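You operate a simulated robot arm through the tools that you are given. There is no shell and no other tool.

You run a simulated robot arm. Do the job below in one go: nothing can be reset, and whatever is moved stays where it is left.

TASK
Scoop two scoops of potatoes into the green bowl and mash them.
Fine: from the steel pot with the yellow scoop; scoop and masher go back where they stood; a teaspoon spilt at most. Set down upright: scoop with yellow handle, masher with purple handle.

It is judged by the outcome, as a careful person would: the job done as asked, and still so three seconds after it is handed in. It fails if anything else is knocked over, pushed out of place, dropped, spilled or broken.

THE ROBOT
A 6-joint arm with a two-finger parallel gripper, fixed in place. Base frame: the origin is on the floor under the middle of its stand, x ahead of it, y to its left, z up. Lengths are in m, angles in rad, forces in N, time in s.
With the tool pointing down near the work surface it reaches from about 0.3 to 0.66 m from the base axis. Its first joint turns from -2.007 to 2.007 rad. Payload 3.43 kg.
The tool frame sits at the grasp point between the pads (the TCP): z along the fingers, y along the line on which they close. The tips reach 0.034 m beyond it. Largest opening 0.128 m; finger width 0.024, thickness 0.012; the body of the gripper, 0.048 by 0.13 m, starts 0.096 m behind the TCP.
Orientation is that of the tool frame in the base frame, as a unit quaternion [x, y, z, w]. With the fingers straight down and closing along the base's y, the tool's x points along the base's -x, its y along +y and its z along -z.

THE INTERFACE
- The arm moves only by the tool send_rows. Its argument "moves" is a list of rows, each a list of 6 numbers: the shift along the tool's x, y, z in m, then the turn, a rotation vector about the tool's x, y, z in rad. In form: [[tx, ty, tz, wx, wy, wz], ...]. A call has 1 to 20 rows; each row shifts and turns the commanded pose from where the row before left it, along the tool's axes as they then stand. "fingers" is the closure in counts, from 0 (fully open) to 255 (shut), set as the call begins (left out, the last holds). A row lasts 0.2 s, in which the tool goes at most 0.05 m and 0.15 rad; a call with a longer step from one row to the next is refused whole, and so is a gripper value outside its range. Where a pose cannot be reached the arm comes as near as it can. A force on the tool above 40 N (or 10 N above the force at the start of the call, whichever is more), or a blocked arm, ends the call early, and 0.2 s more pass. Each finger travels about 0.153 m/s and halts on what it meets, pressing with about 31 N; the grip force reading is that of the motor and also rises with nothing between the fingers. The clock runs only during rows and for 0.2 s after the last one: add rows that do not move to give the fingers time. It gives the time, the measured TCP pose, the force on the tool (base axes), the opening and the grip force at its end, in the units of the frame above (readings bear some noise), with the torque about the TCP (base axes, N m) and any sound that the robot's microphone picked up.
- Cameras (640 x 400 px; columns grow to the right, rows downward): "scene" is fixed at [0.2198, 0.5022, 1.6712]; the picture's right is [-0.97, -0.25, 0.00], its down [-0.11, 0.43, -0.89] and it looks along [0.23, -0.87, -0.45] (base axes); focal length 350 px, centre (320, 200). "wrist" rides on the gripper at [0.076, -0.011, -0.16] in the tool frame; the picture's right is [0.15, 0.99, 0.00], its down [-0.88, 0.13, -0.46] and it looks along [-0.45, 0.07, 0.89] (tool axes); focal length 234 px, centre (320, 200). There is no depth. A picture from a camera that has moved, and an enlarged one, comes with that camera's place and axes in the base frame and with its lens.
- capture(camera): a new picture of that camera. It takes no simulated time.
- move_column(by): slides the trunk up (or, below 0, down) by that many m; the arm rides with it, the base frame stays. It gives what a move gives, with no picture.
- inspect(camera, box): a new picture of the part [left, top, right, bottom] of that camera's present view, enlarged. It takes no simulated time.
- job_done(): hands the job in; it is judged then, once.

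Places have to be worked out from the pictures, the camera data and where the tool is seen. Open the gripper and draw the arm clear of the work before you hand the job in, unless the task says otherwise.

The tools are called after "Call:" by a JSON object that holds its "fn" and its "kwargs". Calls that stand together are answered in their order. send_rows: Moves the arm, as the interface text tells. Its arguments: {"type":"object","properties":{"moves":{"type":"array","items":{"type":"array","items":{"type":"number"}}},"fingers":{"type":"number"}},"required":["moves"]} The other tools are called the same way: move_column (by) moves the trunk up or down; capture (camera) takes a picture; inspect (camera, box) takes an enlarged picture of a part of a camera's view; job_done () hands the job in.

At the start:

```text
clock: 0.0
position: [0.2311, -0.2935, 1.334]
tool_rot: [0.0, 1.0, 0.001, 0.0]
contact_force: [-0.1, 0.1, 0.4]
ft_torque: [0.01, -0.01, 0.0]
gripper_width: 0.1281
grip_force: 0.0
trunk travel left (down, up): [-0.925, 0.065]
```

scene: 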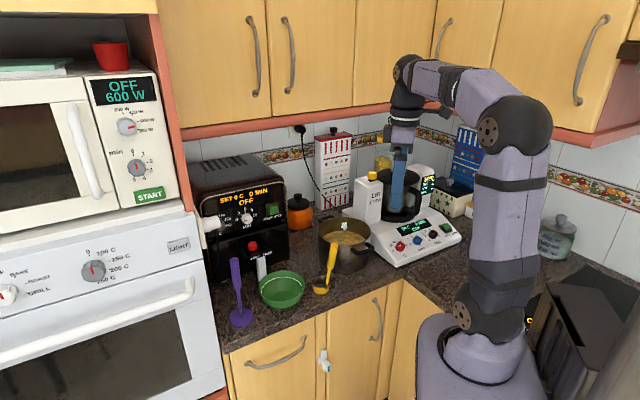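
wrist: 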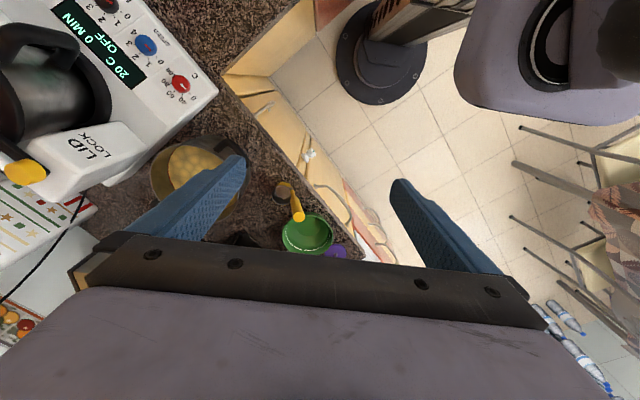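

I'll begin by looking closely at the work area: the pot, the scoop, the bowl and the masher.

Call:
{"fn": "inspect", "kwargs": {"camera": "scene", "box": [210, 200, 390, 330]}}

Call:
{"fn": "inspect", "kwargs": {"camera": "wrist", "box": [140, 100, 380, 270]}}

Call:
{"fn": "capture", "kwargs": {"camera": "wrist"}}

```text
3.08 times, centred on (300, 265) of scene
camera zoom: at [0.2198, 0.5022, 1.6712], right [-0.97, -0.25, 0.0], down [-0.11, 0.43, -0.89], along [0.23, -0.87, -0.45], focal length 1076 px, centre (382, 0)
```

zoom: 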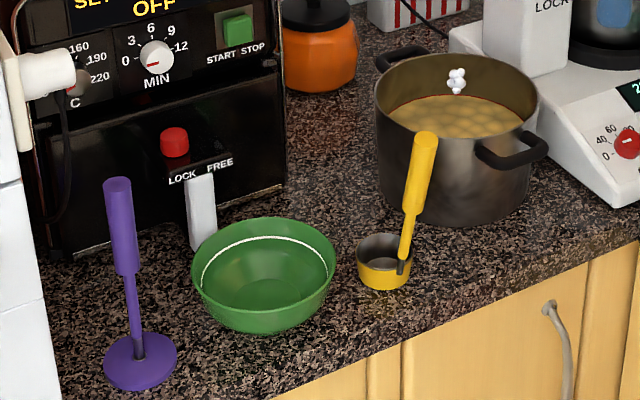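

```text
2.35 times, centred on (260, 185) of wrist
camera zoom: at [0.1555, -0.3056, 1.4925], right [-0.15, 0.99, 0.0], down [0.88, 0.13, 0.46], along [0.45, 0.07, -0.89], focal length 551 px, centre (461, 235)
```

zoom: 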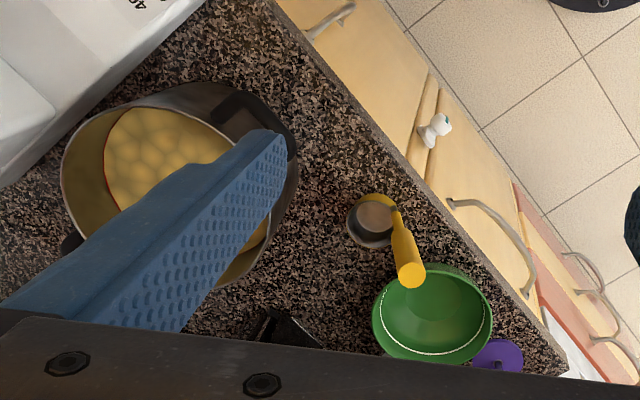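

```text
taken
camera wrist: at [0.1555, -0.3056, 1.4925], right [-0.15, 0.99, 0.0], down [0.88, 0.13, 0.46], along [0.45, 0.07, -0.89], focal length 234 px, centre (320, 200)
```

wrist: 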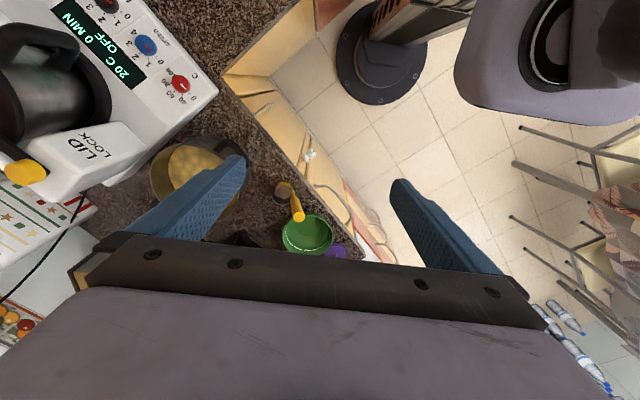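

The pictures triangulate roughly to: bowl rim (0.54,-0.28,0.95), scoop cup (0.44,-0.36) with its handle top near (0.39,-0.31,1.11), pot rim (0.40,-0.55,1.0) and masher (0.64,-0.19). First I turn the tool about its own axis so that the camera will sit on top when the gripper goes horizontal.

Call:
{"fn": "send_rows", "kwargs": {"moves": [[0, 0, 0, 0, 0, -0.1437], [0, 0, 0, 0, 0, -0.1437], [0, 0, 0, 0, 0, -0.1437], [0, 0, 0, 0, 0, -0.1437], [0, 0, 0, 0, 0, -0.1437], [0, 0, 0, 0, 0, -0.1437], [0, 0, 0, 0, 0, -0.1437], [0, 0, 0, 0, 0, -0.1437], [0, 0, 0, 0, 0, -0.1437], [0, 0, 0, 0, 0, -0.1437], [0, 0, 0, 0, 0, -0.1437], [0, 0, 0, 0, 0, -0.1437], [0, 0, 0, 0, 0, -0.1437], [0, 0, 0, 0, 0, -0.1437], [0, 0, 0, 0, 0, -0.1437], [0, 0, 0, 0, 0, -0.1437], [0, 0, 0, 0, 0, -0.1437]], "fingers": 0}}

```text
clock: 3.6
position: [0.338, -0.1842, 1.326]
tool_rot: [0.938, -0.348, -0.001, 0.005]
contact_force: [-0.7, -0.3, 0.3]
ft_torque: [-0.05, 0.03, 0.01]
gripper_width: 0.1281
grip_force: 0.0
out of reach, approached as far as the arm can: row 14, 15, 16, 17
trunk travel left (down, up): [-0.925, 0.065]
```

The last rows met a wrist limit: the tool turned fully, but the TCP drifted to (0.338,-0.184). I turn back the other way so the tool's x axis points inward, the natural side, and check where the pose settles.

Call:
{"fn": "send_rows", "kwargs": {"moves": [[0, 0, 0, 0, 0, 0.15], [0, 0, 0, 0, 0, 0.15], [0, 0, 0, 0, 0, 0.15], [0, 0, 0, 0, 0, 0.15], [0, 0, 0, 0, 0, 0.15], [0, 0, 0, 0, 0, 0.15], [0, 0, 0, 0, 0, 0.15], [0, 0, 0, 0, 0, 0.15], [0, 0, 0, 0, 0, 0.15], [0, 0, 0, 0, 0, 0.15], [0, 0, 0, 0, 0, 0.15], [0, 0, 0, 0, 0, 0.15], [0, 0, 0, 0, 0, 0.15], [0, 0, 0, 0, 0, 0.15], [0, 0, 0, 0, 0, 0.15], [0, 0, 0, 0, 0, 0.15], [0, 0, 0, 0, 0, 0.15], [0, 0, 0, 0, 0, 0.15], [0, 0, 0, 0, 0, 0.15], [0, 0, 0, 0, 0, 0.15]]}}

Call:
{"fn": "capture", "kwargs": {"camera": "scene"}}

Call:
{"fn": "capture", "kwargs": {"camera": "wrist"}}

```text
clock: 7.8
position: [0.3367, -0.1847, 1.3275]
tool_rot: [0.276, 0.961, -0.001, 0.0]
contact_force: [1.0, 0.1, -0.5]
ft_torque: [-0.03, -0.03, 0.0]
gripper_width: 0.128
grip_force: 0.0
trunk travel left (down, up): [-0.925, 0.065]
```

```text
taken
```

scene: 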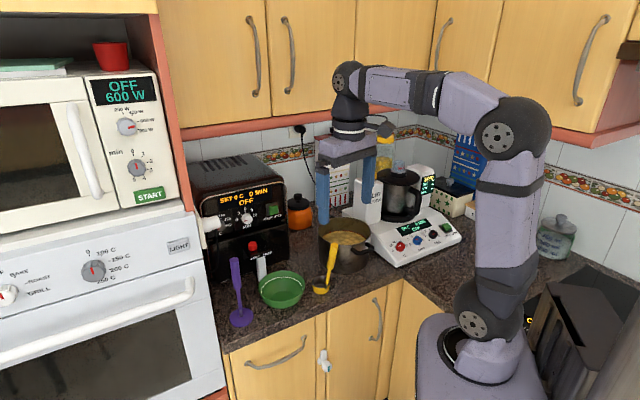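

```text
taken
camera wrist: at [0.267, -0.1549, 1.4867], right [0.4, 0.92, 0.0], down [0.82, -0.36, 0.46], along [0.42, -0.18, -0.89], focal length 234 px, centre (320, 200)
```

wrist: 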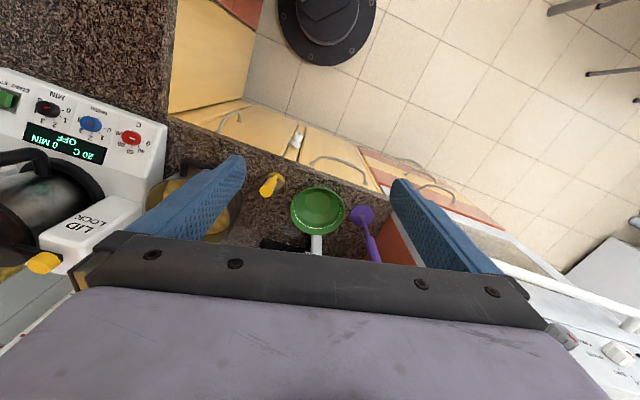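

The camera now sits on the robot's side of the gripper and the wrist is back inside its range. Next I pitch the tool outward to about 20° below horizontal, in free air at about z 1.28, to test this posture.

Call:
{"fn": "send_rows", "kwargs": {"moves": [[-0.0156, 0, 0.0056, 0, -0.1357, 0], [-0.0147, 0, 0.0077, 0, -0.1357, 0], [-0.0135, 0, 0.0096, 0, -0.1357, 0], [-0.0121, 0, 0.0113, 0, -0.1357, 0], [-0.0105, 0, 0.0129, 0, -0.1357, 0], [-0.0086, 0, 0.0142, 0, -0.1357, 0], [-0.0066, 0, 0.0151, 0, -0.1357, 0], [-0.0045, 0, 0.016, 0, -0.1357, 0], [-0.0023, 0, 0.0164, 0, -0.1357, 0]]}}

Call:
{"fn": "capture", "kwargs": {"camera": "scene"}}

Call:
{"fn": "capture", "kwargs": {"camera": "wrist"}}

```text
clock: 9.8
position: [0.4464, -0.2604, 1.2782]
tool_rot: [0.237, 0.808, -0.159, 0.516]
contact_force: [-0.7, -0.4, -0.3]
ft_torque: [0.01, 0.02, 0.02]
gripper_width: 0.128
grip_force: 0.1
out of reach, approached as far as the arm can: row 8
trunk travel left (down, up): [-0.925, 0.065]
```

```text
taken
```

scene: 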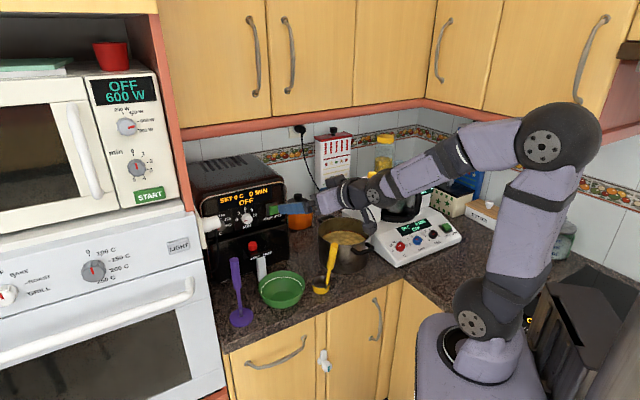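

```text
taken
camera wrist: at [0.2911, -0.1731, 1.2751], right [0.49, 0.86, -0.15], down [0.04, 0.15, 0.99], along [0.87, -0.49, 0.04], focal length 234 px, centre (320, 200)
```

wrist: 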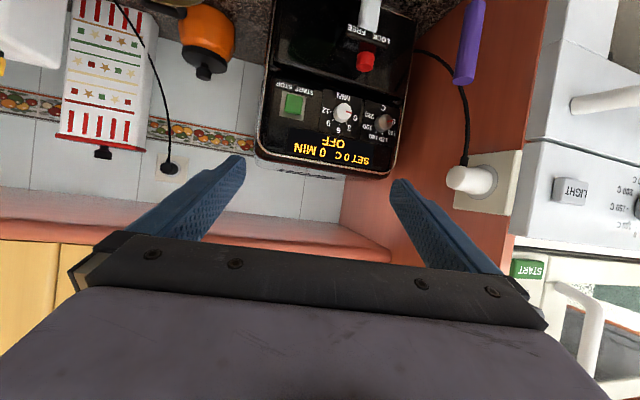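

The horizontal posture works; the tool z axis is about 25° below horizontal, pointing along azimuth -33°. Now I test the roll I need for pouring, positive about tool z, still in free air.

Call:
{"fn": "send_rows", "kwargs": {"moves": [[0, 0, 0, 0, 0, 0.15], [0, 0, 0, 0, 0, 0.15], [0, 0, 0, 0, 0, 0.15], [0, 0, 0, 0, 0, 0.15], [0, 0, 0, 0, 0, 0.15], [0, 0, 0, 0, 0, 0.15], [0, 0, 0, 0, 0, 0.15], [0, 0, 0, 0, 0, 0.15], [0, 0, 0, 0, 0, 0.15], [0, 0, 0, 0, 0, 0.15], [0, 0, 0, 0, 0, 0.15], [0, 0, 0, 0, 0, 0.15], [0, 0, 0, 0, 0, 0.15], [0, 0, 0, 0, 0, 0.15], [0, 0, 0, 0, 0, 0.15]]}}

Call:
{"fn": "capture", "kwargs": {"camera": "wrist"}}

Call:
{"fn": "capture", "kwargs": {"camera": "scene"}}

```text
clock: 13.0
position: [0.4457, -0.261, 1.2791]
tool_rot: [0.831, 0.135, 0.397, 0.366]
contact_force: [-0.3, -0.1, -0.3]
ft_torque: [0.02, -0.01, -0.05]
gripper_width: 0.1279
grip_force: 0.1
trunk travel left (down, up): [-0.925, 0.065]
```

```text
taken
camera wrist: at [0.3725, -0.1339, 1.3788], right [0.03, -0.61, 0.79], down [-0.93, -0.31, -0.21], along [0.38, -0.72, -0.58], focal length 234 px, centre (320, 200)
```

wrist: 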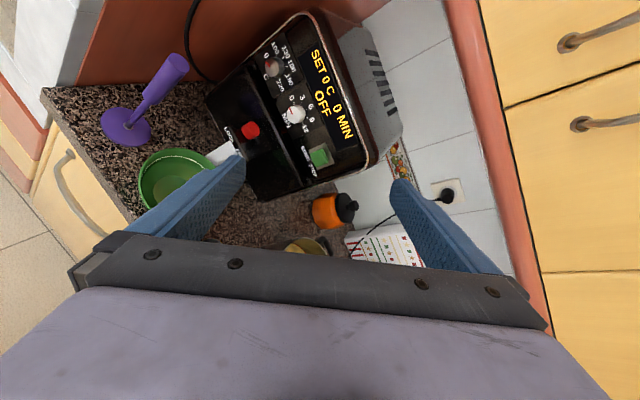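

```text
taken
```

scene: 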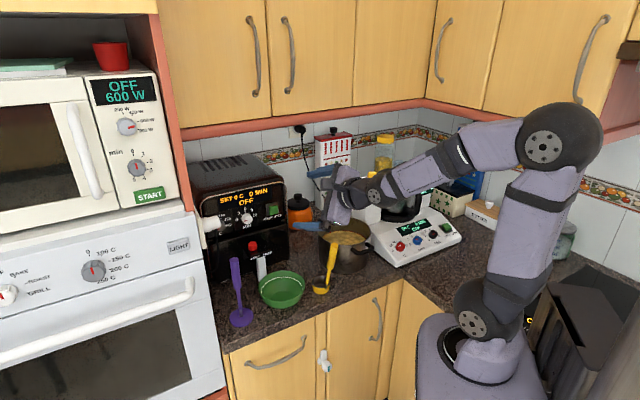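

A roll of 129° is possible this way, which is enough for pouring. I now zoom in on the scoop and pot for precise geometry before grasping.

Call:
{"fn": "inspect", "kwargs": {"camera": "scene", "box": [300, 225, 350, 300]}}

Call:
{"fn": "inspect", "kwargs": {"camera": "scene", "box": [220, 240, 310, 335]}}

Call:
{"fn": "inspect", "kwargs": {"camera": "scene", "box": [310, 200, 390, 285]}}

```text
5.33 times, centred on (325, 262) of scene
camera zoom: at [0.2198, 0.5022, 1.6712], right [-0.97, -0.25, 0.0], down [-0.11, 0.43, -0.89], along [0.23, -0.87, -0.45], focal length 1865 px, centre (293, -133)
```

zoom: 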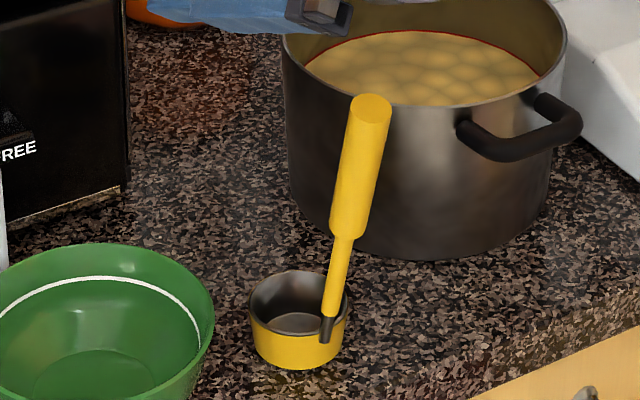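

```text
4.21 times, centred on (265, 288) of scene
camera zoom: at [0.2198, 0.5022, 1.6712], right [-0.97, -0.25, 0.0], down [-0.11, 0.43, -0.89], along [0.23, -0.87, -0.45], focal length 1472 px, centre (552, -168)
```

zoom: 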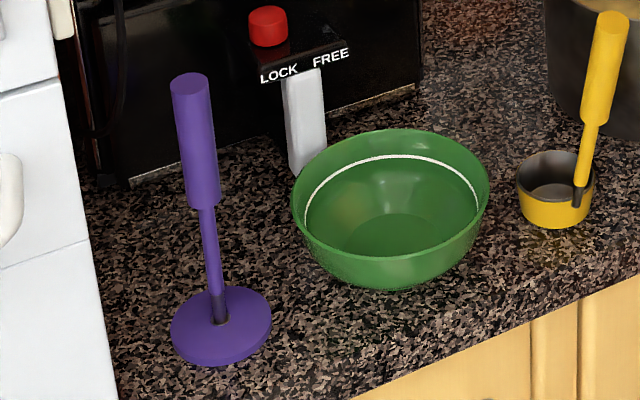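

```text
4.71 times, centred on (350, 242) of scene
camera zoom: at [0.2198, 0.5022, 1.6712], right [-0.97, -0.25, 0.0], down [-0.11, 0.43, -0.89], along [0.23, -0.87, -0.45], focal length 1645 px, centre (179, 0)
```

zoom: 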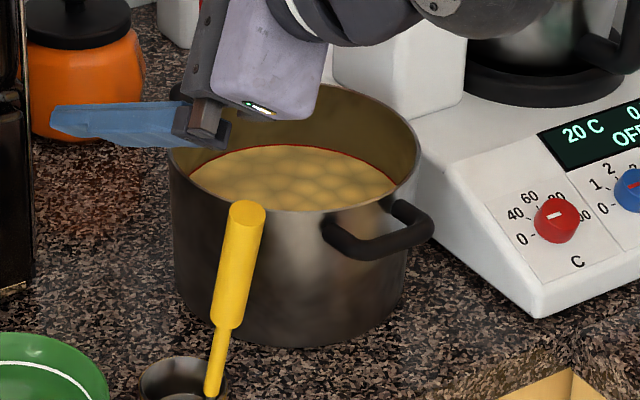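

Refined estimates: scoop cup centre (0.440,-0.368), thick handle from z 1.015 to 1.113 leaning 13° towards the robot, masher upright at (0.636,-0.183), pot centre (0.404,-0.563) with rim z 1.0 and potato surface near z 0.94, and counter z 0.89. I roll back to the grasp posture.

Call:
{"fn": "send_rows", "kwargs": {"moves": [[0, 0, 0, 0, 0, -0.15], [0, 0, 0, 0, 0, -0.15], [0, 0, 0, 0, 0, -0.15], [0, 0, 0, 0, 0, -0.15], [0, 0, 0, 0, 0, -0.15], [0, 0, 0, 0, 0, -0.15], [0, 0, 0, 0, 0, -0.15], [0, 0, 0, 0, 0, -0.15], [0, 0, 0, 0, 0, -0.15], [0, 0, 0, 0, 0, -0.15], [0, 0, 0, 0, 0, -0.15], [0, 0, 0, 0, 0, -0.15], [0, 0, 0, 0, 0, -0.15], [0, 0, 0, 0, 0, -0.15], [0, 0, 0, 0, 0, -0.15]]}}

```text
clock: 16.2
position: [0.4455, -0.2609, 1.2776]
tool_rot: [0.235, 0.808, -0.161, 0.516]
contact_force: [0.4, -0.1, -0.9]
ft_torque: [0.01, -0.02, 0.0]
gripper_width: 0.1278
grip_force: 0.1
trunk travel left (down, up): [-0.925, 0.065]
```

I move the TCP above the scoop's handle at about (0.396,-0.320,1.22) and yaw so that the tool points towards azimuth -42°.

Call:
{"fn": "send_rows", "kwargs": {"moves": [[0.0144, -0.0188, 0.004, 0, 0, 0], [0.0144, -0.0188, 0.004, 0, 0, 0], [0.0144, -0.0188, 0.004, 0, 0, 0], [0.0144, -0.0188, 0.004, 0, 0, 0], [0, 0, 0, 0.067, 0.0013, 0.0404], [0, 0, 0, 0.067, 0.0013, 0.0404]]}}

Call:
{"fn": "capture", "kwargs": {"camera": "scene"}}

Call:
{"fn": "capture", "kwargs": {"camera": "wrist"}}

```text
clock: 17.6
position: [0.3948, -0.3197, 1.2211]
tool_rot: [0.303, 0.786, -0.192, 0.504]
contact_force: [-0.4, 0.8, 0.3]
ft_torque: [0.0, 0.02, -0.03]
gripper_width: 0.1278
grip_force: 0.1
trunk travel left (down, up): [-0.925, 0.065]
```

```text
taken
```

scene: 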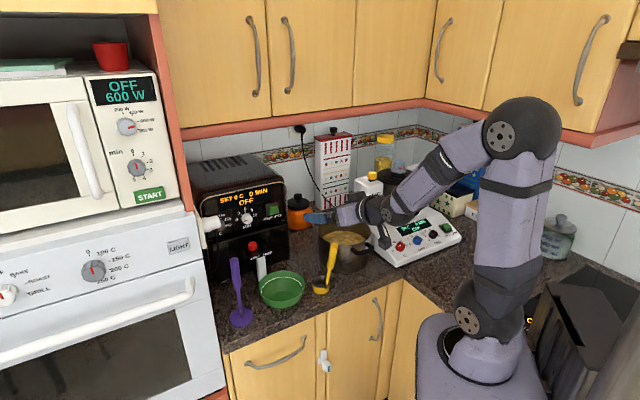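

```text
taken
camera wrist: at [0.2559, -0.2105, 1.2183], right [0.62, 0.78, -0.13], down [0.05, 0.13, 0.99], along [0.78, -0.62, 0.04], focal length 234 px, centre (320, 200)
```

wrist: 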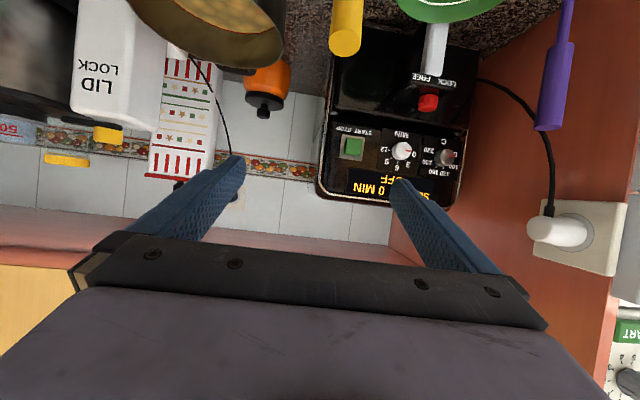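

The wrist view puts the handle top at (0.392,-0.315), centred between the open fingers. I lower the gripper straight down around the handle to z≈1.065.

Call:
{"fn": "send_rows", "kwargs": {"moves": [[0.0236, 0, 0.0109, 0, 0, 0], [0.0236, 0, 0.0109, 0, 0, 0], [0.0236, 0, 0.0109, 0, 0, 0], [0.0236, 0, 0.0109, 0, 0, 0], [0.0236, 0, 0.0109, 0, 0, 0], [0.0236, 0, 0.0109, 0, 0, 0]]}}

Call:
{"fn": "capture", "kwargs": {"camera": "wrist"}}

Call:
{"fn": "inspect", "kwargs": {"camera": "scene", "box": [270, 180, 430, 310]}}

```text
clock: 19.0
position: [0.3975, -0.3183, 1.066]
tool_rot: [0.304, 0.785, -0.193, 0.504]
contact_force: [0.2, -0.5, -0.6]
ft_torque: [-0.03, -0.01, 0.02]
gripper_width: 0.1283
grip_force: 0.0
trunk travel left (down, up): [-0.925, 0.065]
```

```text
taken
camera wrist: at [0.2587, -0.2094, 1.0624], right [0.62, 0.78, -0.13], down [0.05, 0.12, 0.99], along [0.79, -0.62, 0.04], focal length 234 px, centre (320, 200)
```

wrist: 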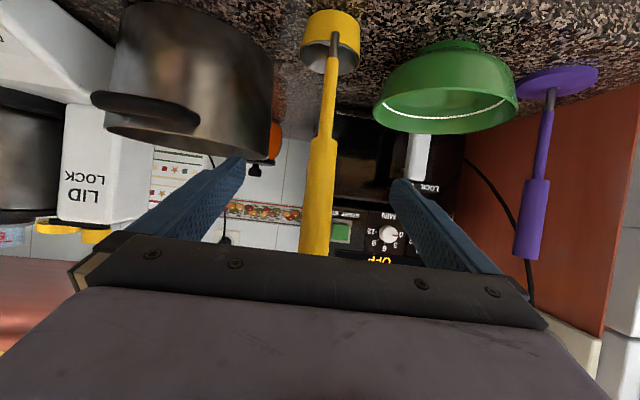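

```text
3.08 times, centred on (350, 245) of scene
camera zoom: at [0.2198, 0.5022, 1.6712], right [-0.97, -0.25, 0.0], down [-0.11, 0.43, -0.89], along [0.23, -0.87, -0.45], focal length 1076 px, centre (228, 62)
```

zoom: 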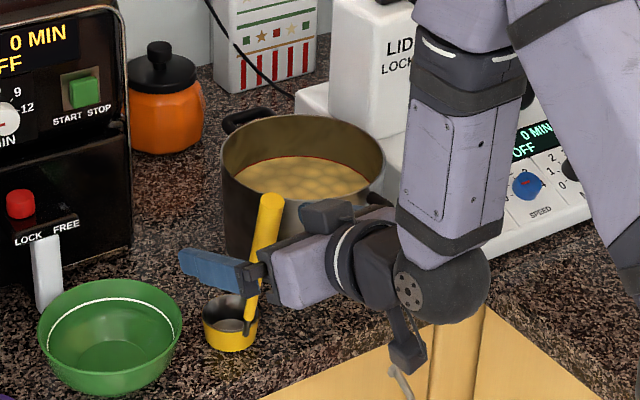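

The handle sits between the fingers, about 3 mm towards tool -y and close to the TCP in depth. I nudge across and close on it.

Call:
{"fn": "send_rows", "kwargs": {"moves": [[0, -0.003, 0, 0, 0, 0], [0, 0, 0, 0, 0, 0]]}}

Call:
{"fn": "send_rows", "kwargs": {"moves": [[0, 0, 0, 0, 0, 0], [0, 0, 0, 0, 0, 0], [0, 0, 0, 0, 0, 0], [0, 0, 0, 0, 0, 0], [0, 0, 0, 0, 0, 0]], "fingers": 255}}

Call:
{"fn": "capture", "kwargs": {"camera": "wrist"}}

Call:
{"fn": "inspect", "kwargs": {"camera": "scene", "box": [270, 180, 430, 310]}}

```text
clock: 19.6
position: [0.3941, -0.3207, 1.0653]
tool_rot: [0.303, 0.786, -0.192, 0.504]
contact_force: [-0.2, -0.3, -0.6]
ft_torque: [0.04, 0.01, 0.0]
gripper_width: 0.1283
grip_force: 0.1
trunk travel left (down, up): [-0.925, 0.065]
```

```text
clock: 20.8
position: [0.3948, -0.3206, 1.0667]
tool_rot: [0.303, 0.786, -0.192, 0.505]
contact_force: [-0.6, 0.3, 0.5]
ft_torque: [-0.09, 0.06, -0.05]
gripper_width: 0.0241
grip_force: 30.8
trunk travel left (down, up): [-0.925, 0.065]
```

```text
taken
camera wrist: at [0.2559, -0.2111, 1.0637], right [0.62, 0.78, -0.13], down [0.05, 0.13, 0.99], along [0.79, -0.62, 0.04], focal length 234 px, centre (320, 200)
```

wrist: 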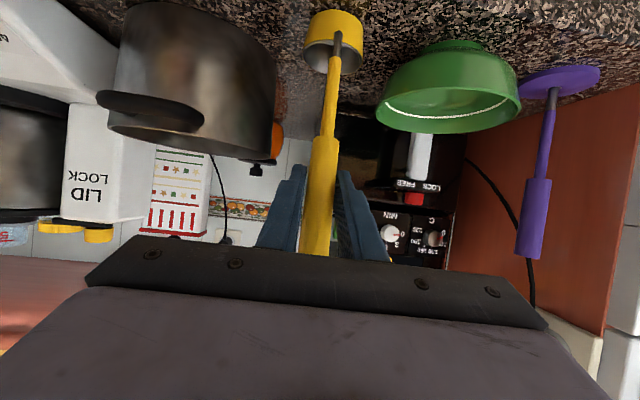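

```text
3.08 times, centred on (350, 245) of scene
camera zoom: at [0.2198, 0.5022, 1.6712], right [-0.97, -0.25, 0.0], down [-0.11, 0.43, -0.89], along [0.23, -0.87, -0.45], focal length 1076 px, centre (228, 62)
```

zoom: 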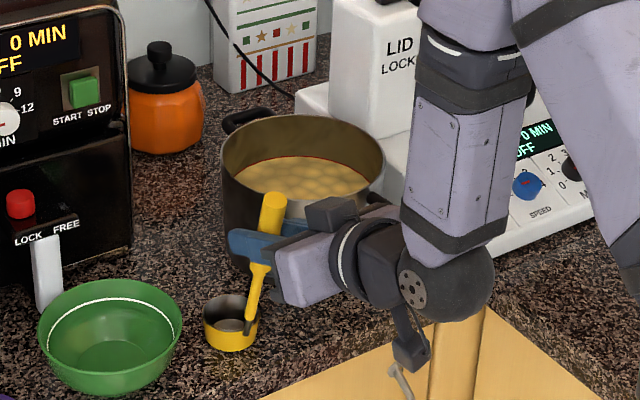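

The grip is firm (0.024 m wide, 31 N) and the scoop hasn't shifted. I record this TCP pose (0.3948,-0.3206,1.0667) for putting it back, and lift.

Call:
{"fn": "send_rows", "kwargs": {"moves": [[-0.0227, 0.0001, -0.0105, 0, 0, 0], [-0.0227, 0.0001, -0.0105, 0, 0, 0], [-0.0227, 0.0001, -0.0105, 0, 0, 0], [-0.0227, 0.0001, -0.0105, 0, 0, 0], [-0.0227, 0.0001, -0.0105, 0, 0, 0], [-0.0227, 0.0001, -0.0105, 0, 0, 0]]}}

Call:
{"fn": "capture", "kwargs": {"camera": "wrist"}}

Call:
{"fn": "inspect", "kwargs": {"camera": "scene", "box": [270, 180, 430, 310]}}

```text
clock: 22.2
position: [0.3971, -0.323, 1.2157]
tool_rot: [0.303, 0.786, -0.192, 0.504]
contact_force: [0.7, -0.9, -1.2]
ft_torque: [0.02, 0.08, -0.02]
gripper_width: 0.0242
grip_force: 31.4
out of reach, approached as far as the arm can: row 3
trunk travel left (down, up): [-0.925, 0.065]
```

```text
taken
camera wrist: at [0.2576, -0.2127, 1.2126], right [0.62, 0.78, -0.13], down [0.05, 0.13, 0.99], along [0.79, -0.62, 0.04], focal length 234 px, centre (320, 200)
```

wrist: 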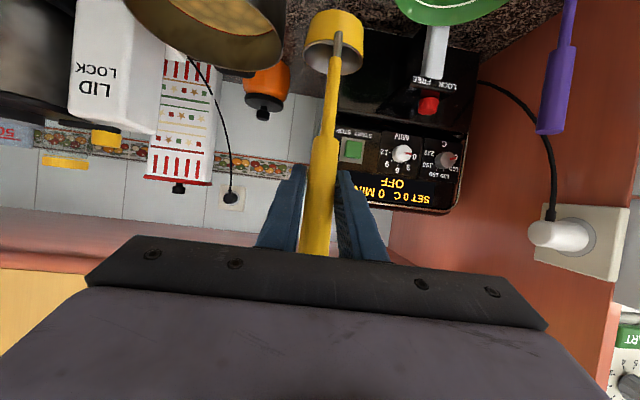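

```text
3.08 times, centred on (350, 245) of scene
camera zoom: at [0.2198, 0.5022, 1.6712], right [-0.97, -0.25, 0.0], down [-0.11, 0.43, -0.89], along [0.23, -0.87, -0.45], focal length 1076 px, centre (228, 62)
```

zoom: 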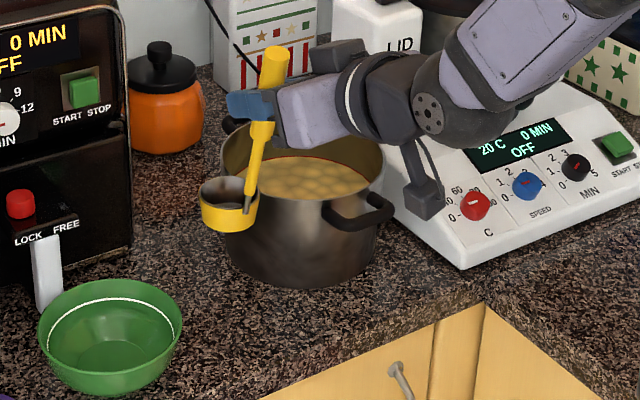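

The scoop is held upright. The reach warning appears where the tool lines up with the forearm, so I'll lower the trunk about 0.2 m to keep the work away from that alignment, raising the arm first so that the scoop stays clear.

Call:
{"fn": "send_rows", "kwargs": {"moves": [[-0.0227, 0.0001, -0.0105, 0, 0, 0], [-0.0227, 0.0001, -0.0105, 0, 0, 0], [-0.0227, 0.0001, -0.0105, 0, 0, 0], [-0.0227, 0.0001, -0.0105, 0, 0, 0]]}}

Call:
{"fn": "move_column", "kwargs": {"by": -0.1}}

```text
clock: 23.2
position: [0.3977, -0.3262, 1.3162]
tool_rot: [0.303, 0.785, -0.192, 0.504]
contact_force: [-0.2, -0.4, -2.0]
ft_torque: [0.11, 0.1, -0.04]
gripper_width: 0.0244
grip_force: 31.1
trunk travel left (down, up): [-0.925, 0.065]
```

```text
clock: 24.5
position: [0.3981, -0.326, 1.2141]
tool_rot: [0.303, 0.786, -0.192, 0.504]
contact_force: [-0.5, 0.8, -1.2]
ft_torque: [0.05, 0.06, 0.01]
gripper_width: 0.0242
grip_force: 31.1
trunk travel left (down, up): [-0.825, 0.165]
```

The trunk came down 0.1 m with the TCP back at 1.214. I repeat once more.

Call:
{"fn": "send_rows", "kwargs": {"moves": [[-0.0227, 0.0001, -0.0105, 0, 0, 0], [-0.0227, 0.0001, -0.0105, 0, 0, 0], [-0.0227, 0.0001, -0.0105, 0, 0, 0], [-0.0227, 0.0001, -0.0105, 0, 0, 0]]}}

Call:
{"fn": "move_column", "kwargs": {"by": -0.08}}

Call:
{"fn": "capture", "kwargs": {"camera": "scene"}}

Call:
{"fn": "inspect", "kwargs": {"camera": "scene", "box": [270, 180, 430, 310]}}

```text
clock: 25.5
position: [0.4034, -0.3253, 1.2938]
tool_rot: [0.307, 0.784, -0.187, 0.506]
contact_force: [-0.3, -1.1, -1.8]
ft_torque: [0.02, 0.07, 0.01]
gripper_width: 0.0247
grip_force: 30.8
out of reach, approached as far as the arm can: row 1, 2, 3
trunk travel left (down, up): [-0.825, 0.165]
```

```text
clock: 26.7
position: [0.4037, -0.3249, 1.2138]
tool_rot: [0.301, 0.786, -0.19, 0.505]
contact_force: [1.0, -0.6, -1.4]
ft_torque: [0.07, 0.03, 0.01]
gripper_width: 0.0241
grip_force: 31.0
trunk travel left (down, up): [-0.745, 0.245]
```

```text
taken
```

scene: 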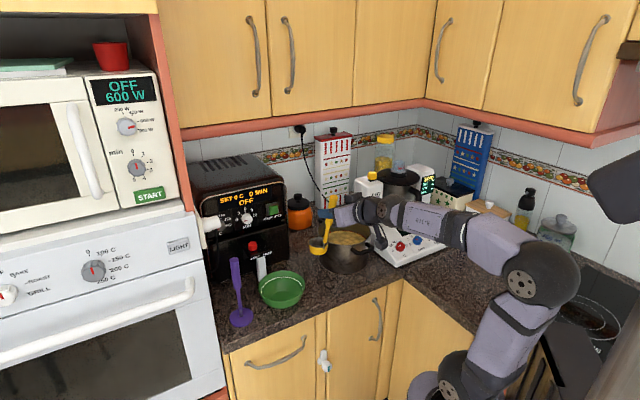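

```text
3.08 times, centred on (350, 245) of scene
camera zoom: at [0.2198, 0.5022, 1.6712], right [-0.97, -0.25, 0.0], down [-0.11, 0.43, -0.89], along [0.23, -0.87, -0.45], focal length 1076 px, centre (228, 62)
```

zoom: 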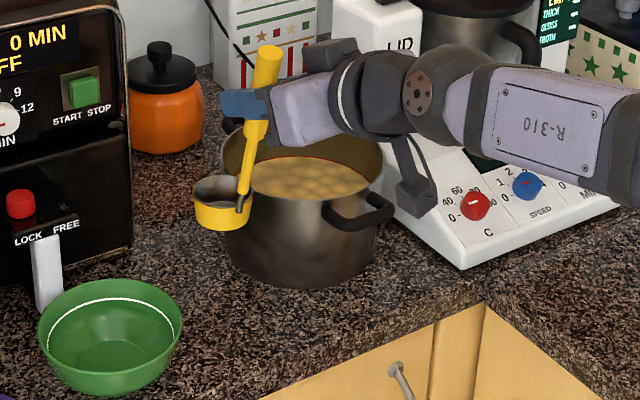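

The scoop is upright at TCP (0.404,-0.325,1.214) and the forearm is now nearly level, away from the alignment. I move it over the left part of the pot, raised slightly so the cup clears the rim.

Call:
{"fn": "send_rows", "kwargs": {"moves": [[-0.0124, -0.0269, 0.014, 0, 0, 0], [-0.0124, -0.0269, 0.014, 0, 0, 0], [-0.0124, -0.0269, 0.014, 0, 0, 0], [-0.0124, -0.0269, 0.014, 0, 0, 0], [-0.0124, -0.0269, 0.014, 0, 0, 0]]}}

Call:
{"fn": "capture", "kwargs": {"camera": "wrist"}}

Call:
{"fn": "inspect", "kwargs": {"camera": "scene", "box": [270, 160, 430, 290]}}

```text
clock: 27.9
position: [0.3784, -0.4862, 1.2401]
tool_rot: [0.302, 0.786, -0.19, 0.505]
contact_force: [-0.1, 0.0, -1.5]
ft_torque: [0.04, 0.07, 0.02]
gripper_width: 0.0243
grip_force: 30.9
trunk travel left (down, up): [-0.745, 0.245]
```

```text
taken
camera wrist: at [0.2391, -0.377, 1.2363], right [0.61, 0.78, -0.13], down [0.05, 0.12, 0.99], along [0.79, -0.61, 0.04], focal length 234 px, centre (320, 200)
```

wrist: 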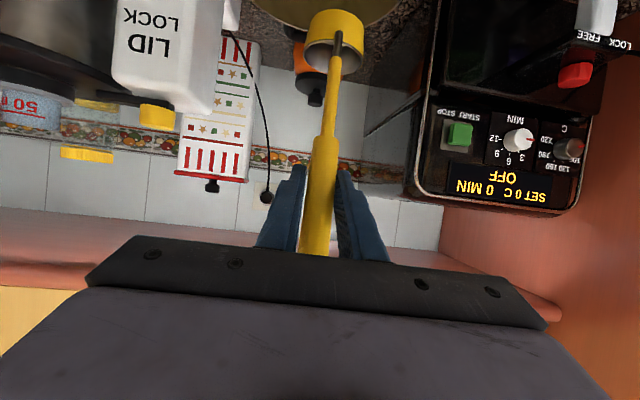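

```text
3.08 times, centred on (350, 225) of scene
camera zoom: at [0.2198, 0.5022, 1.6712], right [-0.97, -0.25, 0.0], down [-0.11, 0.43, -0.89], along [0.23, -0.87, -0.45], focal length 1076 px, centre (228, 123)
```

zoom: 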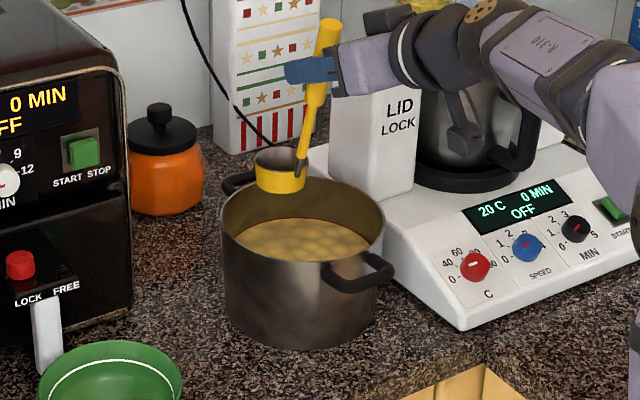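

The cup is over the left part of the pot, as planned. I roll the scoop about 50° while shifting the TCP so that the cup stays in place, just above the rim.

Call:
{"fn": "send_rows", "kwargs": {"moves": [[0.0115, -0.0141, 0.0027, 0, 0, 0.1454], [0.0093, -0.0156, 0.0027, 0, 0, 0.1454], [0.007, -0.0168, 0.0027, 0, 0, 0.1454], [0.0045, -0.0176, 0.0027, 0, 0, 0.1454], [0.0019, -0.0181, 0.0027, 0, 0, 0.1454], [-0.0008, -0.0182, 0.0027, 0, 0, 0.1454]]}}

Call:
{"fn": "capture", "kwargs": {"camera": "wrist"}}

Call:
{"fn": "inspect", "kwargs": {"camera": "scene", "box": [270, 160, 430, 290]}}

```text
clock: 29.3
position: [0.3134, -0.5383, 1.1705]
tool_rot: [0.607, 0.583, 0.041, 0.538]
contact_force: [0.0, -0.2, -1.9]
ft_torque: [0.01, 0.16, 0.03]
gripper_width: 0.0246
grip_force: 31.2
trunk travel left (down, up): [-0.745, 0.245]
```

```text
taken
camera wrist: at [0.221, -0.3881, 1.1846], right [0.7, 0.37, 0.61], down [-0.5, -0.35, 0.79], along [0.51, -0.86, -0.06], focal length 234 px, centre (320, 200)
```

wrist: 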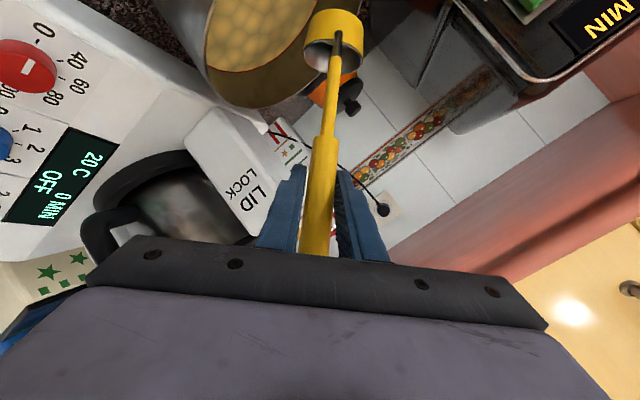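

```text
3.08 times, centred on (350, 225) of scene
camera zoom: at [0.2198, 0.5022, 1.6712], right [-0.97, -0.25, 0.0], down [-0.11, 0.43, -0.89], along [0.23, -0.87, -0.45], focal length 1076 px, centre (228, 123)
```

zoom: 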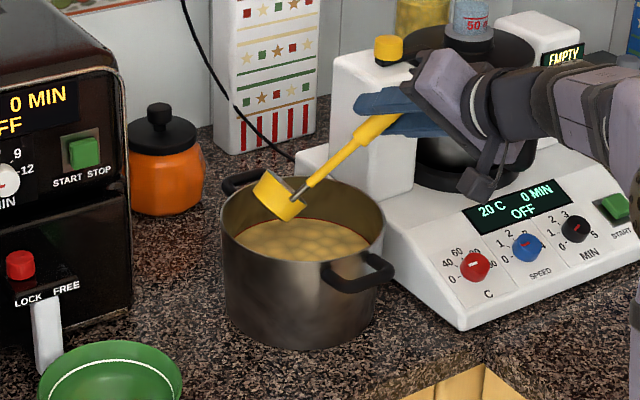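

The cup is tilted about 45° and hangs inside the pot's mouth. I lower it to just above the potato surface and check.

Call:
{"fn": "send_rows", "kwargs": {"moves": [[0.01155, -0.01402, 0.00833, 0, 0, 0], [0.01155, -0.01402, 0.00833, 0, 0, 0], [0.01155, -0.01402, 0.00833, 0, 0, 0], [0.01155, -0.01402, 0.00833, 0, 0, 0]]}}

Call:
{"fn": "inspect", "kwargs": {"camera": "scene", "box": [300, 180, 400, 270]}}

Call:
{"fn": "capture", "kwargs": {"camera": "wrist"}}

```text
clock: 30.3
position: [0.313, -0.5378, 1.0914]
tool_rot: [0.606, 0.585, 0.042, 0.538]
contact_force: [0.6, -0.1, -1.6]
ft_torque: [-0.03, 0.16, 0.01]
gripper_width: 0.0245
grip_force: 30.9
trunk travel left (down, up): [-0.745, 0.245]
```

```text
4.44 times, centred on (350, 225) of scene
camera zoom: at [0.2198, 0.5022, 1.6712], right [-0.97, -0.25, 0.0], down [-0.11, 0.43, -0.89], along [0.23, -0.87, -0.45], focal length 1554 px, centre (187, 89)
```

zoom: 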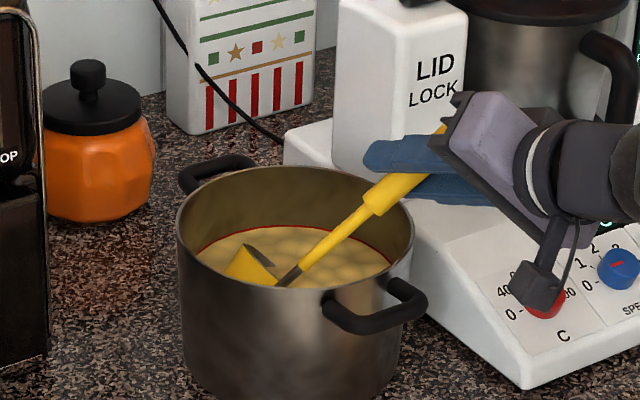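

```text
taken
camera wrist: at [0.2198, -0.3876, 1.1048], right [0.7, 0.37, 0.61], down [-0.5, -0.35, 0.79], along [0.51, -0.86, -0.06], focal length 234 px, centre (320, 200)
```

wrist: 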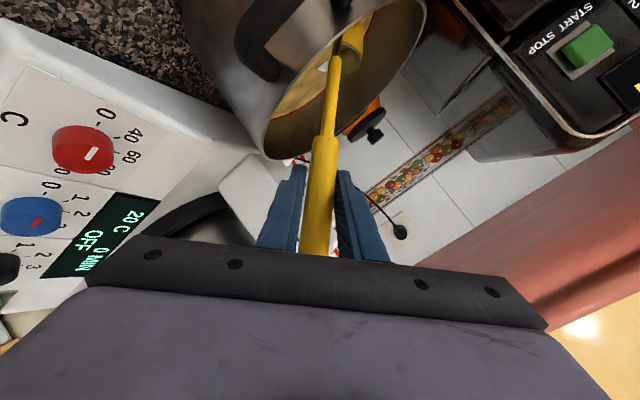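

The cup is inside the pot and about to touch the potatoes; the handle clears the rim by several cm. I push it down another 3 cm to dig in and check the forces.

Call:
{"fn": "send_rows", "kwargs": {"moves": [[0.0062, -0.0075, 0.0044, 0, 0, 0], [0.0062, -0.0075, 0.0044, 0, 0, 0], [0.0062, -0.0075, 0.0044, 0, 0, 0]]}}

Call:
{"fn": "inspect", "kwargs": {"camera": "scene", "box": [300, 180, 400, 270]}}

```text
clock: 31.1
position: [0.3135, -0.5385, 1.0575]
tool_rot: [0.606, 0.585, 0.04, 0.538]
contact_force: [0.4, -1.8, -1.5]
ft_torque: [-0.04, 0.14, -0.01]
gripper_width: 0.0246
grip_force: 31.2
trunk travel left (down, up): [-0.745, 0.245]
```

```text
4.44 times, centred on (350, 225) of scene
camera zoom: at [0.2198, 0.5022, 1.6712], right [-0.97, -0.25, 0.0], down [-0.11, 0.43, -0.89], along [0.23, -0.87, -0.45], focal length 1554 px, centre (187, 89)
```

zoom: 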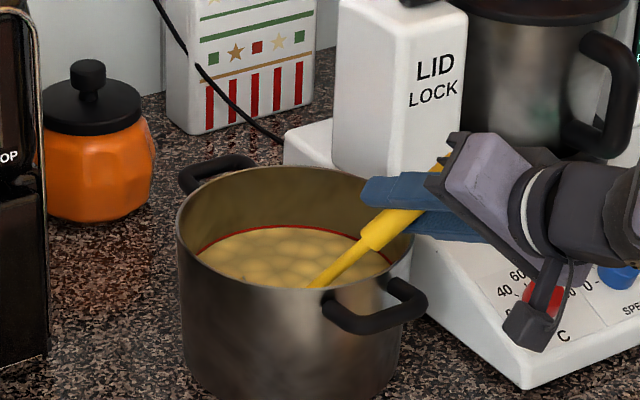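

There's almost no resistance and the cup is under the surface. I roll it back upright while sweeping it towards the pot's middle and keeping the rim submerged.

Call:
{"fn": "send_rows", "kwargs": {"moves": [[0.0007, 0.0106, -0.0018, 0, 0, -0.1454], [-0.0009, 0.0106, -0.0018, 0, 0, -0.1454], [-0.0024, 0.0103, -0.0018, 0, 0, -0.1454], [0.0015, 0.0073, 0.001, 0, 0, -0.1454], [0.0005, 0.0075, 0.001, 0, 0, -0.1454], [-0.0006, 0.0075, 0.001, 0, 0, -0.1454]]}}

Call:
{"fn": "inspect", "kwargs": {"camera": "scene", "box": [300, 180, 400, 270]}}

```text
clock: 32.5
position: [0.3504, -0.5144, 1.0851]
tool_rot: [0.301, 0.787, -0.192, 0.504]
contact_force: [-0.4, -0.5, -1.9]
ft_torque: [0.08, 0.08, -0.01]
gripper_width: 0.0242
grip_force: 31.0
trunk travel left (down, up): [-0.745, 0.245]
```

```text
4.44 times, centred on (350, 225) of scene
camera zoom: at [0.2198, 0.5022, 1.6712], right [-0.97, -0.25, 0.0], down [-0.11, 0.43, -0.89], along [0.23, -0.87, -0.45], focal length 1554 px, centre (187, 89)
```

zoom: 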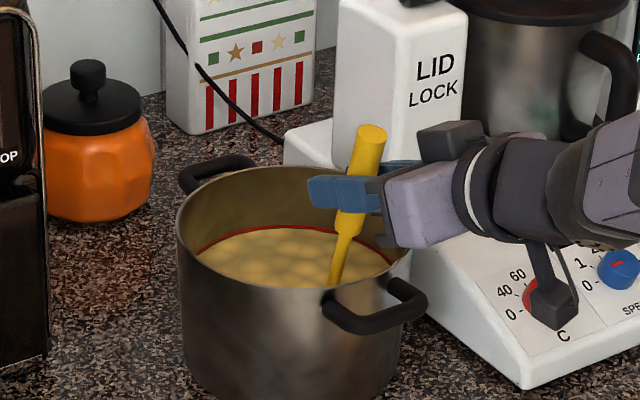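

The scoop is upright and submerged with no abnormal force. I lift it slowly, straight up and level.

Call:
{"fn": "send_rows", "kwargs": {"moves": [[-0.0091, 0, -0.0042, 0, 0, 0], [-0.0091, 0, -0.0042, 0, 0, 0], [-0.0091, 0, -0.0042, 0, 0, 0], [-0.0091, 0, -0.0042, 0, 0, 0], [-0.0091, 0, -0.0042, 0, 0, 0], [-0.0091, 0, -0.0042, 0, 0, 0]]}}

Call:
{"fn": "inspect", "kwargs": {"camera": "scene", "box": [300, 180, 400, 270]}}

```text
clock: 33.9
position: [0.3505, -0.5134, 1.1448]
tool_rot: [0.302, 0.785, -0.191, 0.506]
contact_force: [-0.4, -0.4, -1.3]
ft_torque: [0.02, 0.03, 0.02]
gripper_width: 0.0244
grip_force: 31.1
trunk travel left (down, up): [-0.745, 0.245]
```

```text
4.44 times, centred on (350, 225) of scene
camera zoom: at [0.2198, 0.5022, 1.6712], right [-0.97, -0.25, 0.0], down [-0.11, 0.43, -0.89], along [0.23, -0.87, -0.45], focal length 1554 px, centre (187, 89)
```

zoom: 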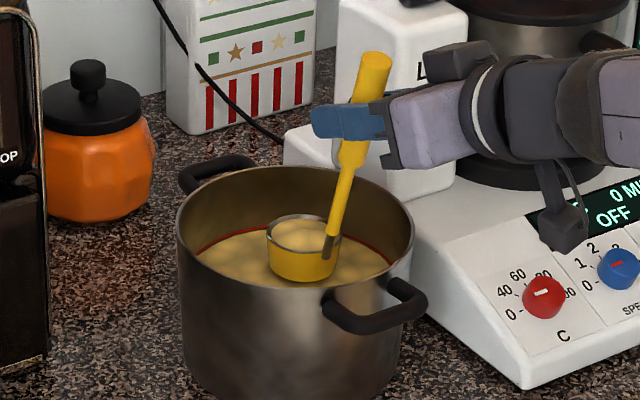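

The cup is full of potatoes. I lift level above the pot rim to z≈1.24.

Call:
{"fn": "send_rows", "kwargs": {"moves": [[-0.0173, 0, -0.0079, 0, 0, 0], [-0.0173, 0, -0.0079, 0, 0, 0], [-0.0173, 0, -0.0079, 0, 0, 0], [-0.0173, 0, -0.0079, 0, 0, 0], [-0.0173, 0, -0.0079, 0, 0, 0], [0, 0, 0, 0, 0, 0]]}}

Call:
{"fn": "inspect", "kwargs": {"camera": "scene", "box": [300, 150, 400, 270]}}

```text
clock: 35.3
position: [0.3515, -0.5114, 1.2433]
tool_rot: [0.302, 0.786, -0.19, 0.505]
contact_force: [-0.2, 0.2, -1.7]
ft_torque: [0.04, 0.07, -0.03]
gripper_width: 0.0242
grip_force: 30.4
trunk travel left (down, up): [-0.745, 0.245]
```

```text
3.33 times, centred on (350, 210) of scene
camera zoom: at [0.2198, 0.5022, 1.6712], right [-0.97, -0.25, 0.0], down [-0.11, 0.43, -0.89], along [0.23, -0.87, -0.45], focal length 1165 px, centre (220, 167)
```

zoom: 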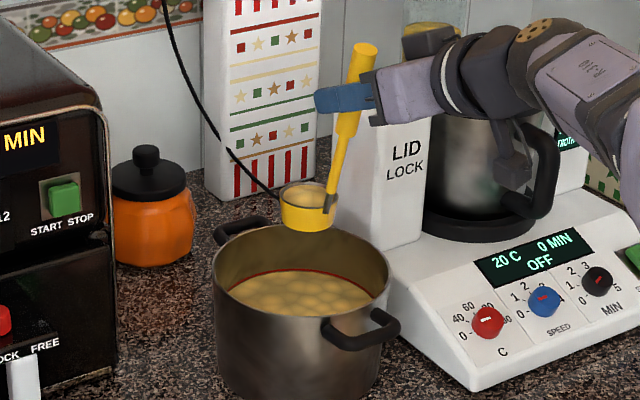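

The load sits level and the path is clear. I carry it smoothly to just above the green bowl.

Call:
{"fn": "send_rows", "kwargs": {"moves": [[0.00076, 0.00526, -0.00112, 0, 0, 0], [0.00151, 0.01052, -0.00223, 0, 0, 0], [0.00227, 0.01579, -0.00335, 0, 0, 0], [0.00252, 0.01754, -0.00372, 0, 0, 0], [0.00252, 0.01754, -0.00372, 0, 0, 0], [0.00252, 0.01754, -0.00372, 0, 0, 0], [0.00252, 0.01754, -0.00372, 0, 0, 0], [0.00252, 0.01754, -0.00372, 0, 0, 0], [0.00252, 0.01754, -0.00372, 0, 0, 0], [0.00252, 0.01754, -0.00372, 0, 0, 0], [0.00252, 0.01754, -0.00372, 0, 0, 0], [0.00252, 0.01754, -0.00372, 0, 0, 0], [0.00252, 0.01754, -0.00372, 0, 0, 0], [0.00252, 0.01754, -0.00372, 0, 0, 0], [0.00252, 0.01754, -0.00372, 0, 0, 0], [0.00227, 0.01579, -0.00335, 0, 0, 0], [0.00151, 0.01052, -0.00223, 0, 0, 0], [0.00076, 0.00526, -0.00112, 0, 0, 0]]}}

Call:
{"fn": "capture", "kwargs": {"camera": "scene"}}

Call:
{"fn": "inspect", "kwargs": {"camera": "scene", "box": [220, 170, 400, 330]}}

```text
clock: 39.1
position: [0.4313, -0.3502, 1.2281]
tool_rot: [0.3, 0.786, -0.188, 0.507]
contact_force: [0.1, 0.1, -1.1]
ft_torque: [0.05, 0.04, -0.02]
gripper_width: 0.0242
grip_force: 30.9
out of reach, approached as far as the arm can: row 12, 13, 14, 15, 16, 17, 18
trunk travel left (down, up): [-0.745, 0.245]
```

```text
taken
```

scene: 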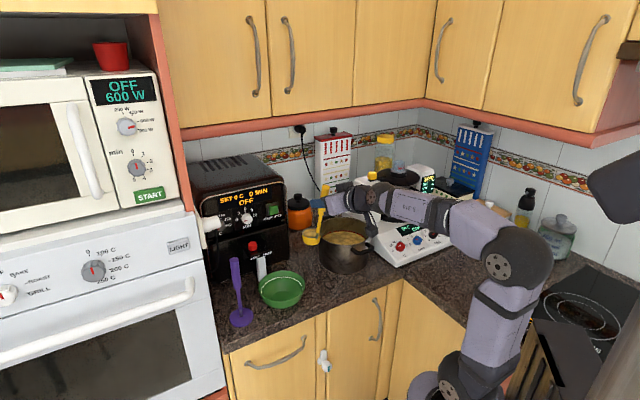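

```text
2.50 times, centred on (310, 250) of scene
camera zoom: at [0.2198, 0.5022, 1.6712], right [-0.97, -0.25, 0.0], down [-0.11, 0.43, -0.89], along [0.23, -0.87, -0.45], focal length 874 px, centre (345, 75)
```

zoom: 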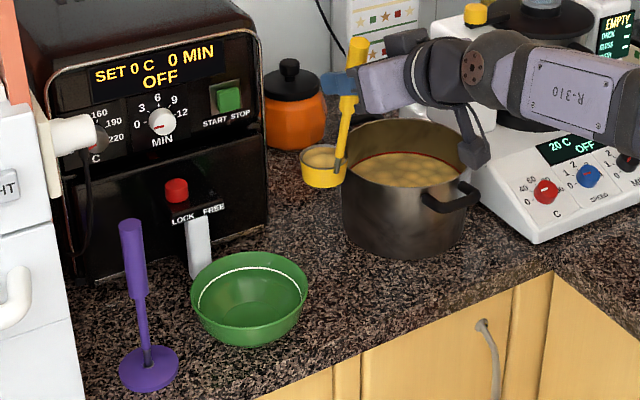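

The move stopped early at (0.431,-0.350); the wrist seems limited when the tool points to the right of the arm's own azimuth. I yaw the tool left about its vertical axis, towards azimuth -15°, which moves away from that limit and suits the pour anyway.

Call:
{"fn": "send_rows", "kwargs": {"moves": [[0, 0, 0, -0.1053, 0.0006, -0.0483], [0, 0, 0, -0.1053, 0.0006, -0.0483], [0, 0, 0, -0.1053, 0.0006, -0.0483], [0, 0, 0, -0.1053, 0.0006, -0.0483]]}}

Call:
{"fn": "inspect", "kwargs": {"camera": "scene", "box": [220, 170, 400, 330]}}

Call:
{"fn": "capture", "kwargs": {"camera": "wrist"}}

```text
clock: 40.1
position: [0.4324, -0.3523, 1.2306]
tool_rot: [0.112, 0.834, -0.068, 0.536]
contact_force: [0.1, -0.6, -2.1]
ft_torque: [0.07, 0.03, 0.0]
gripper_width: 0.0241
grip_force: 31.0
trunk travel left (down, up): [-0.745, 0.245]
```

```text
2.50 times, centred on (310, 250) of scene
camera zoom: at [0.2198, 0.5022, 1.6712], right [-0.97, -0.25, 0.0], down [-0.11, 0.43, -0.89], along [0.23, -0.87, -0.45], focal length 874 px, centre (345, 75)
```

zoom: 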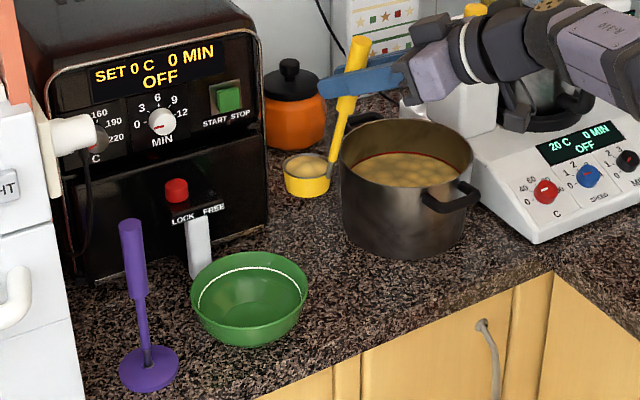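

```text
taken
camera wrist: at [0.259, -0.3171, 1.2264], right [0.2, 0.97, -0.13], down [-0.01, 0.13, 0.99], along [0.98, -0.2, 0.04], focal length 234 px, centre (320, 200)
```

wrist: 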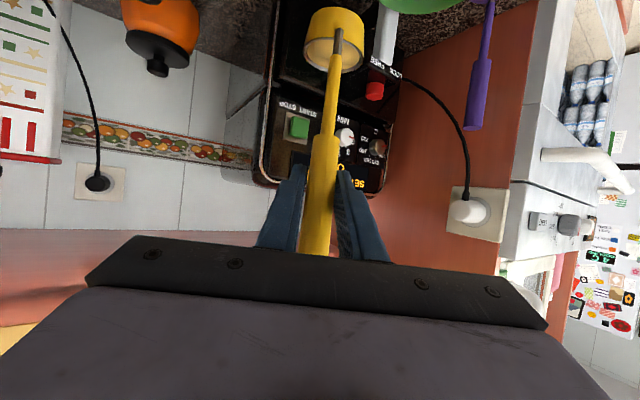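

The yaw worked and the load stays level. I now bring the cup directly over the bowl's centre, cup bottom at about z 0.99.

Call:
{"fn": "send_rows", "kwargs": {"moves": [[0.0033, 0.0072, 0.0034, 0, 0, 0], [0.0065, 0.0144, 0.0068, 0, 0, 0], [0.0065, 0.0144, 0.0068, 0, 0, 0], [0.0065, 0.0144, 0.0068, 0, 0, 0], [0.0065, 0.0144, 0.0068, 0, 0, 0], [0.0065, 0.0144, 0.0068, 0, 0, 0], [0.0065, 0.0144, 0.0068, 0, 0, 0], [0.0033, 0.0072, 0.0034, 0, 0, 0], [0, 0, 0, 0, 0, 0]]}}

Call:
{"fn": "inspect", "kwargs": {"camera": "scene", "box": [220, 170, 400, 330]}}

Call:
{"fn": "capture", "kwargs": {"camera": "wrist"}}

```text
clock: 42.1
position: [0.4828, -0.2609, 1.1684]
tool_rot: [0.113, 0.834, -0.069, 0.535]
contact_force: [0.4, 0.7, -1.2]
ft_torque: [0.06, 0.08, 0.0]
gripper_width: 0.0246
grip_force: 30.8
trunk travel left (down, up): [-0.745, 0.245]
```

```text
2.50 times, centred on (310, 250) of scene
camera zoom: at [0.2198, 0.5022, 1.6712], right [-0.97, -0.25, 0.0], down [-0.11, 0.43, -0.89], along [0.23, -0.87, -0.45], focal length 874 px, centre (345, 75)
```

zoom: 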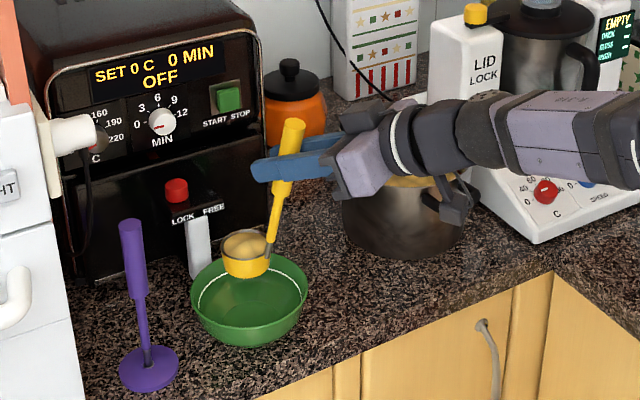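

```text
taken
camera wrist: at [0.3083, -0.2251, 1.1655], right [0.2, 0.97, -0.13], down [-0.01, 0.13, 0.99], along [0.98, -0.2, 0.04], focal length 234 px, centre (320, 200)
```

wrist: 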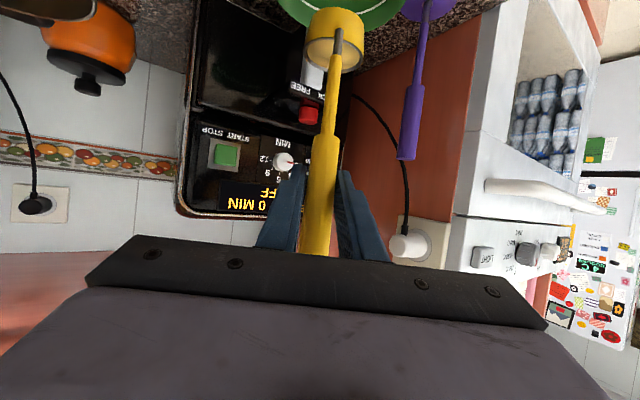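

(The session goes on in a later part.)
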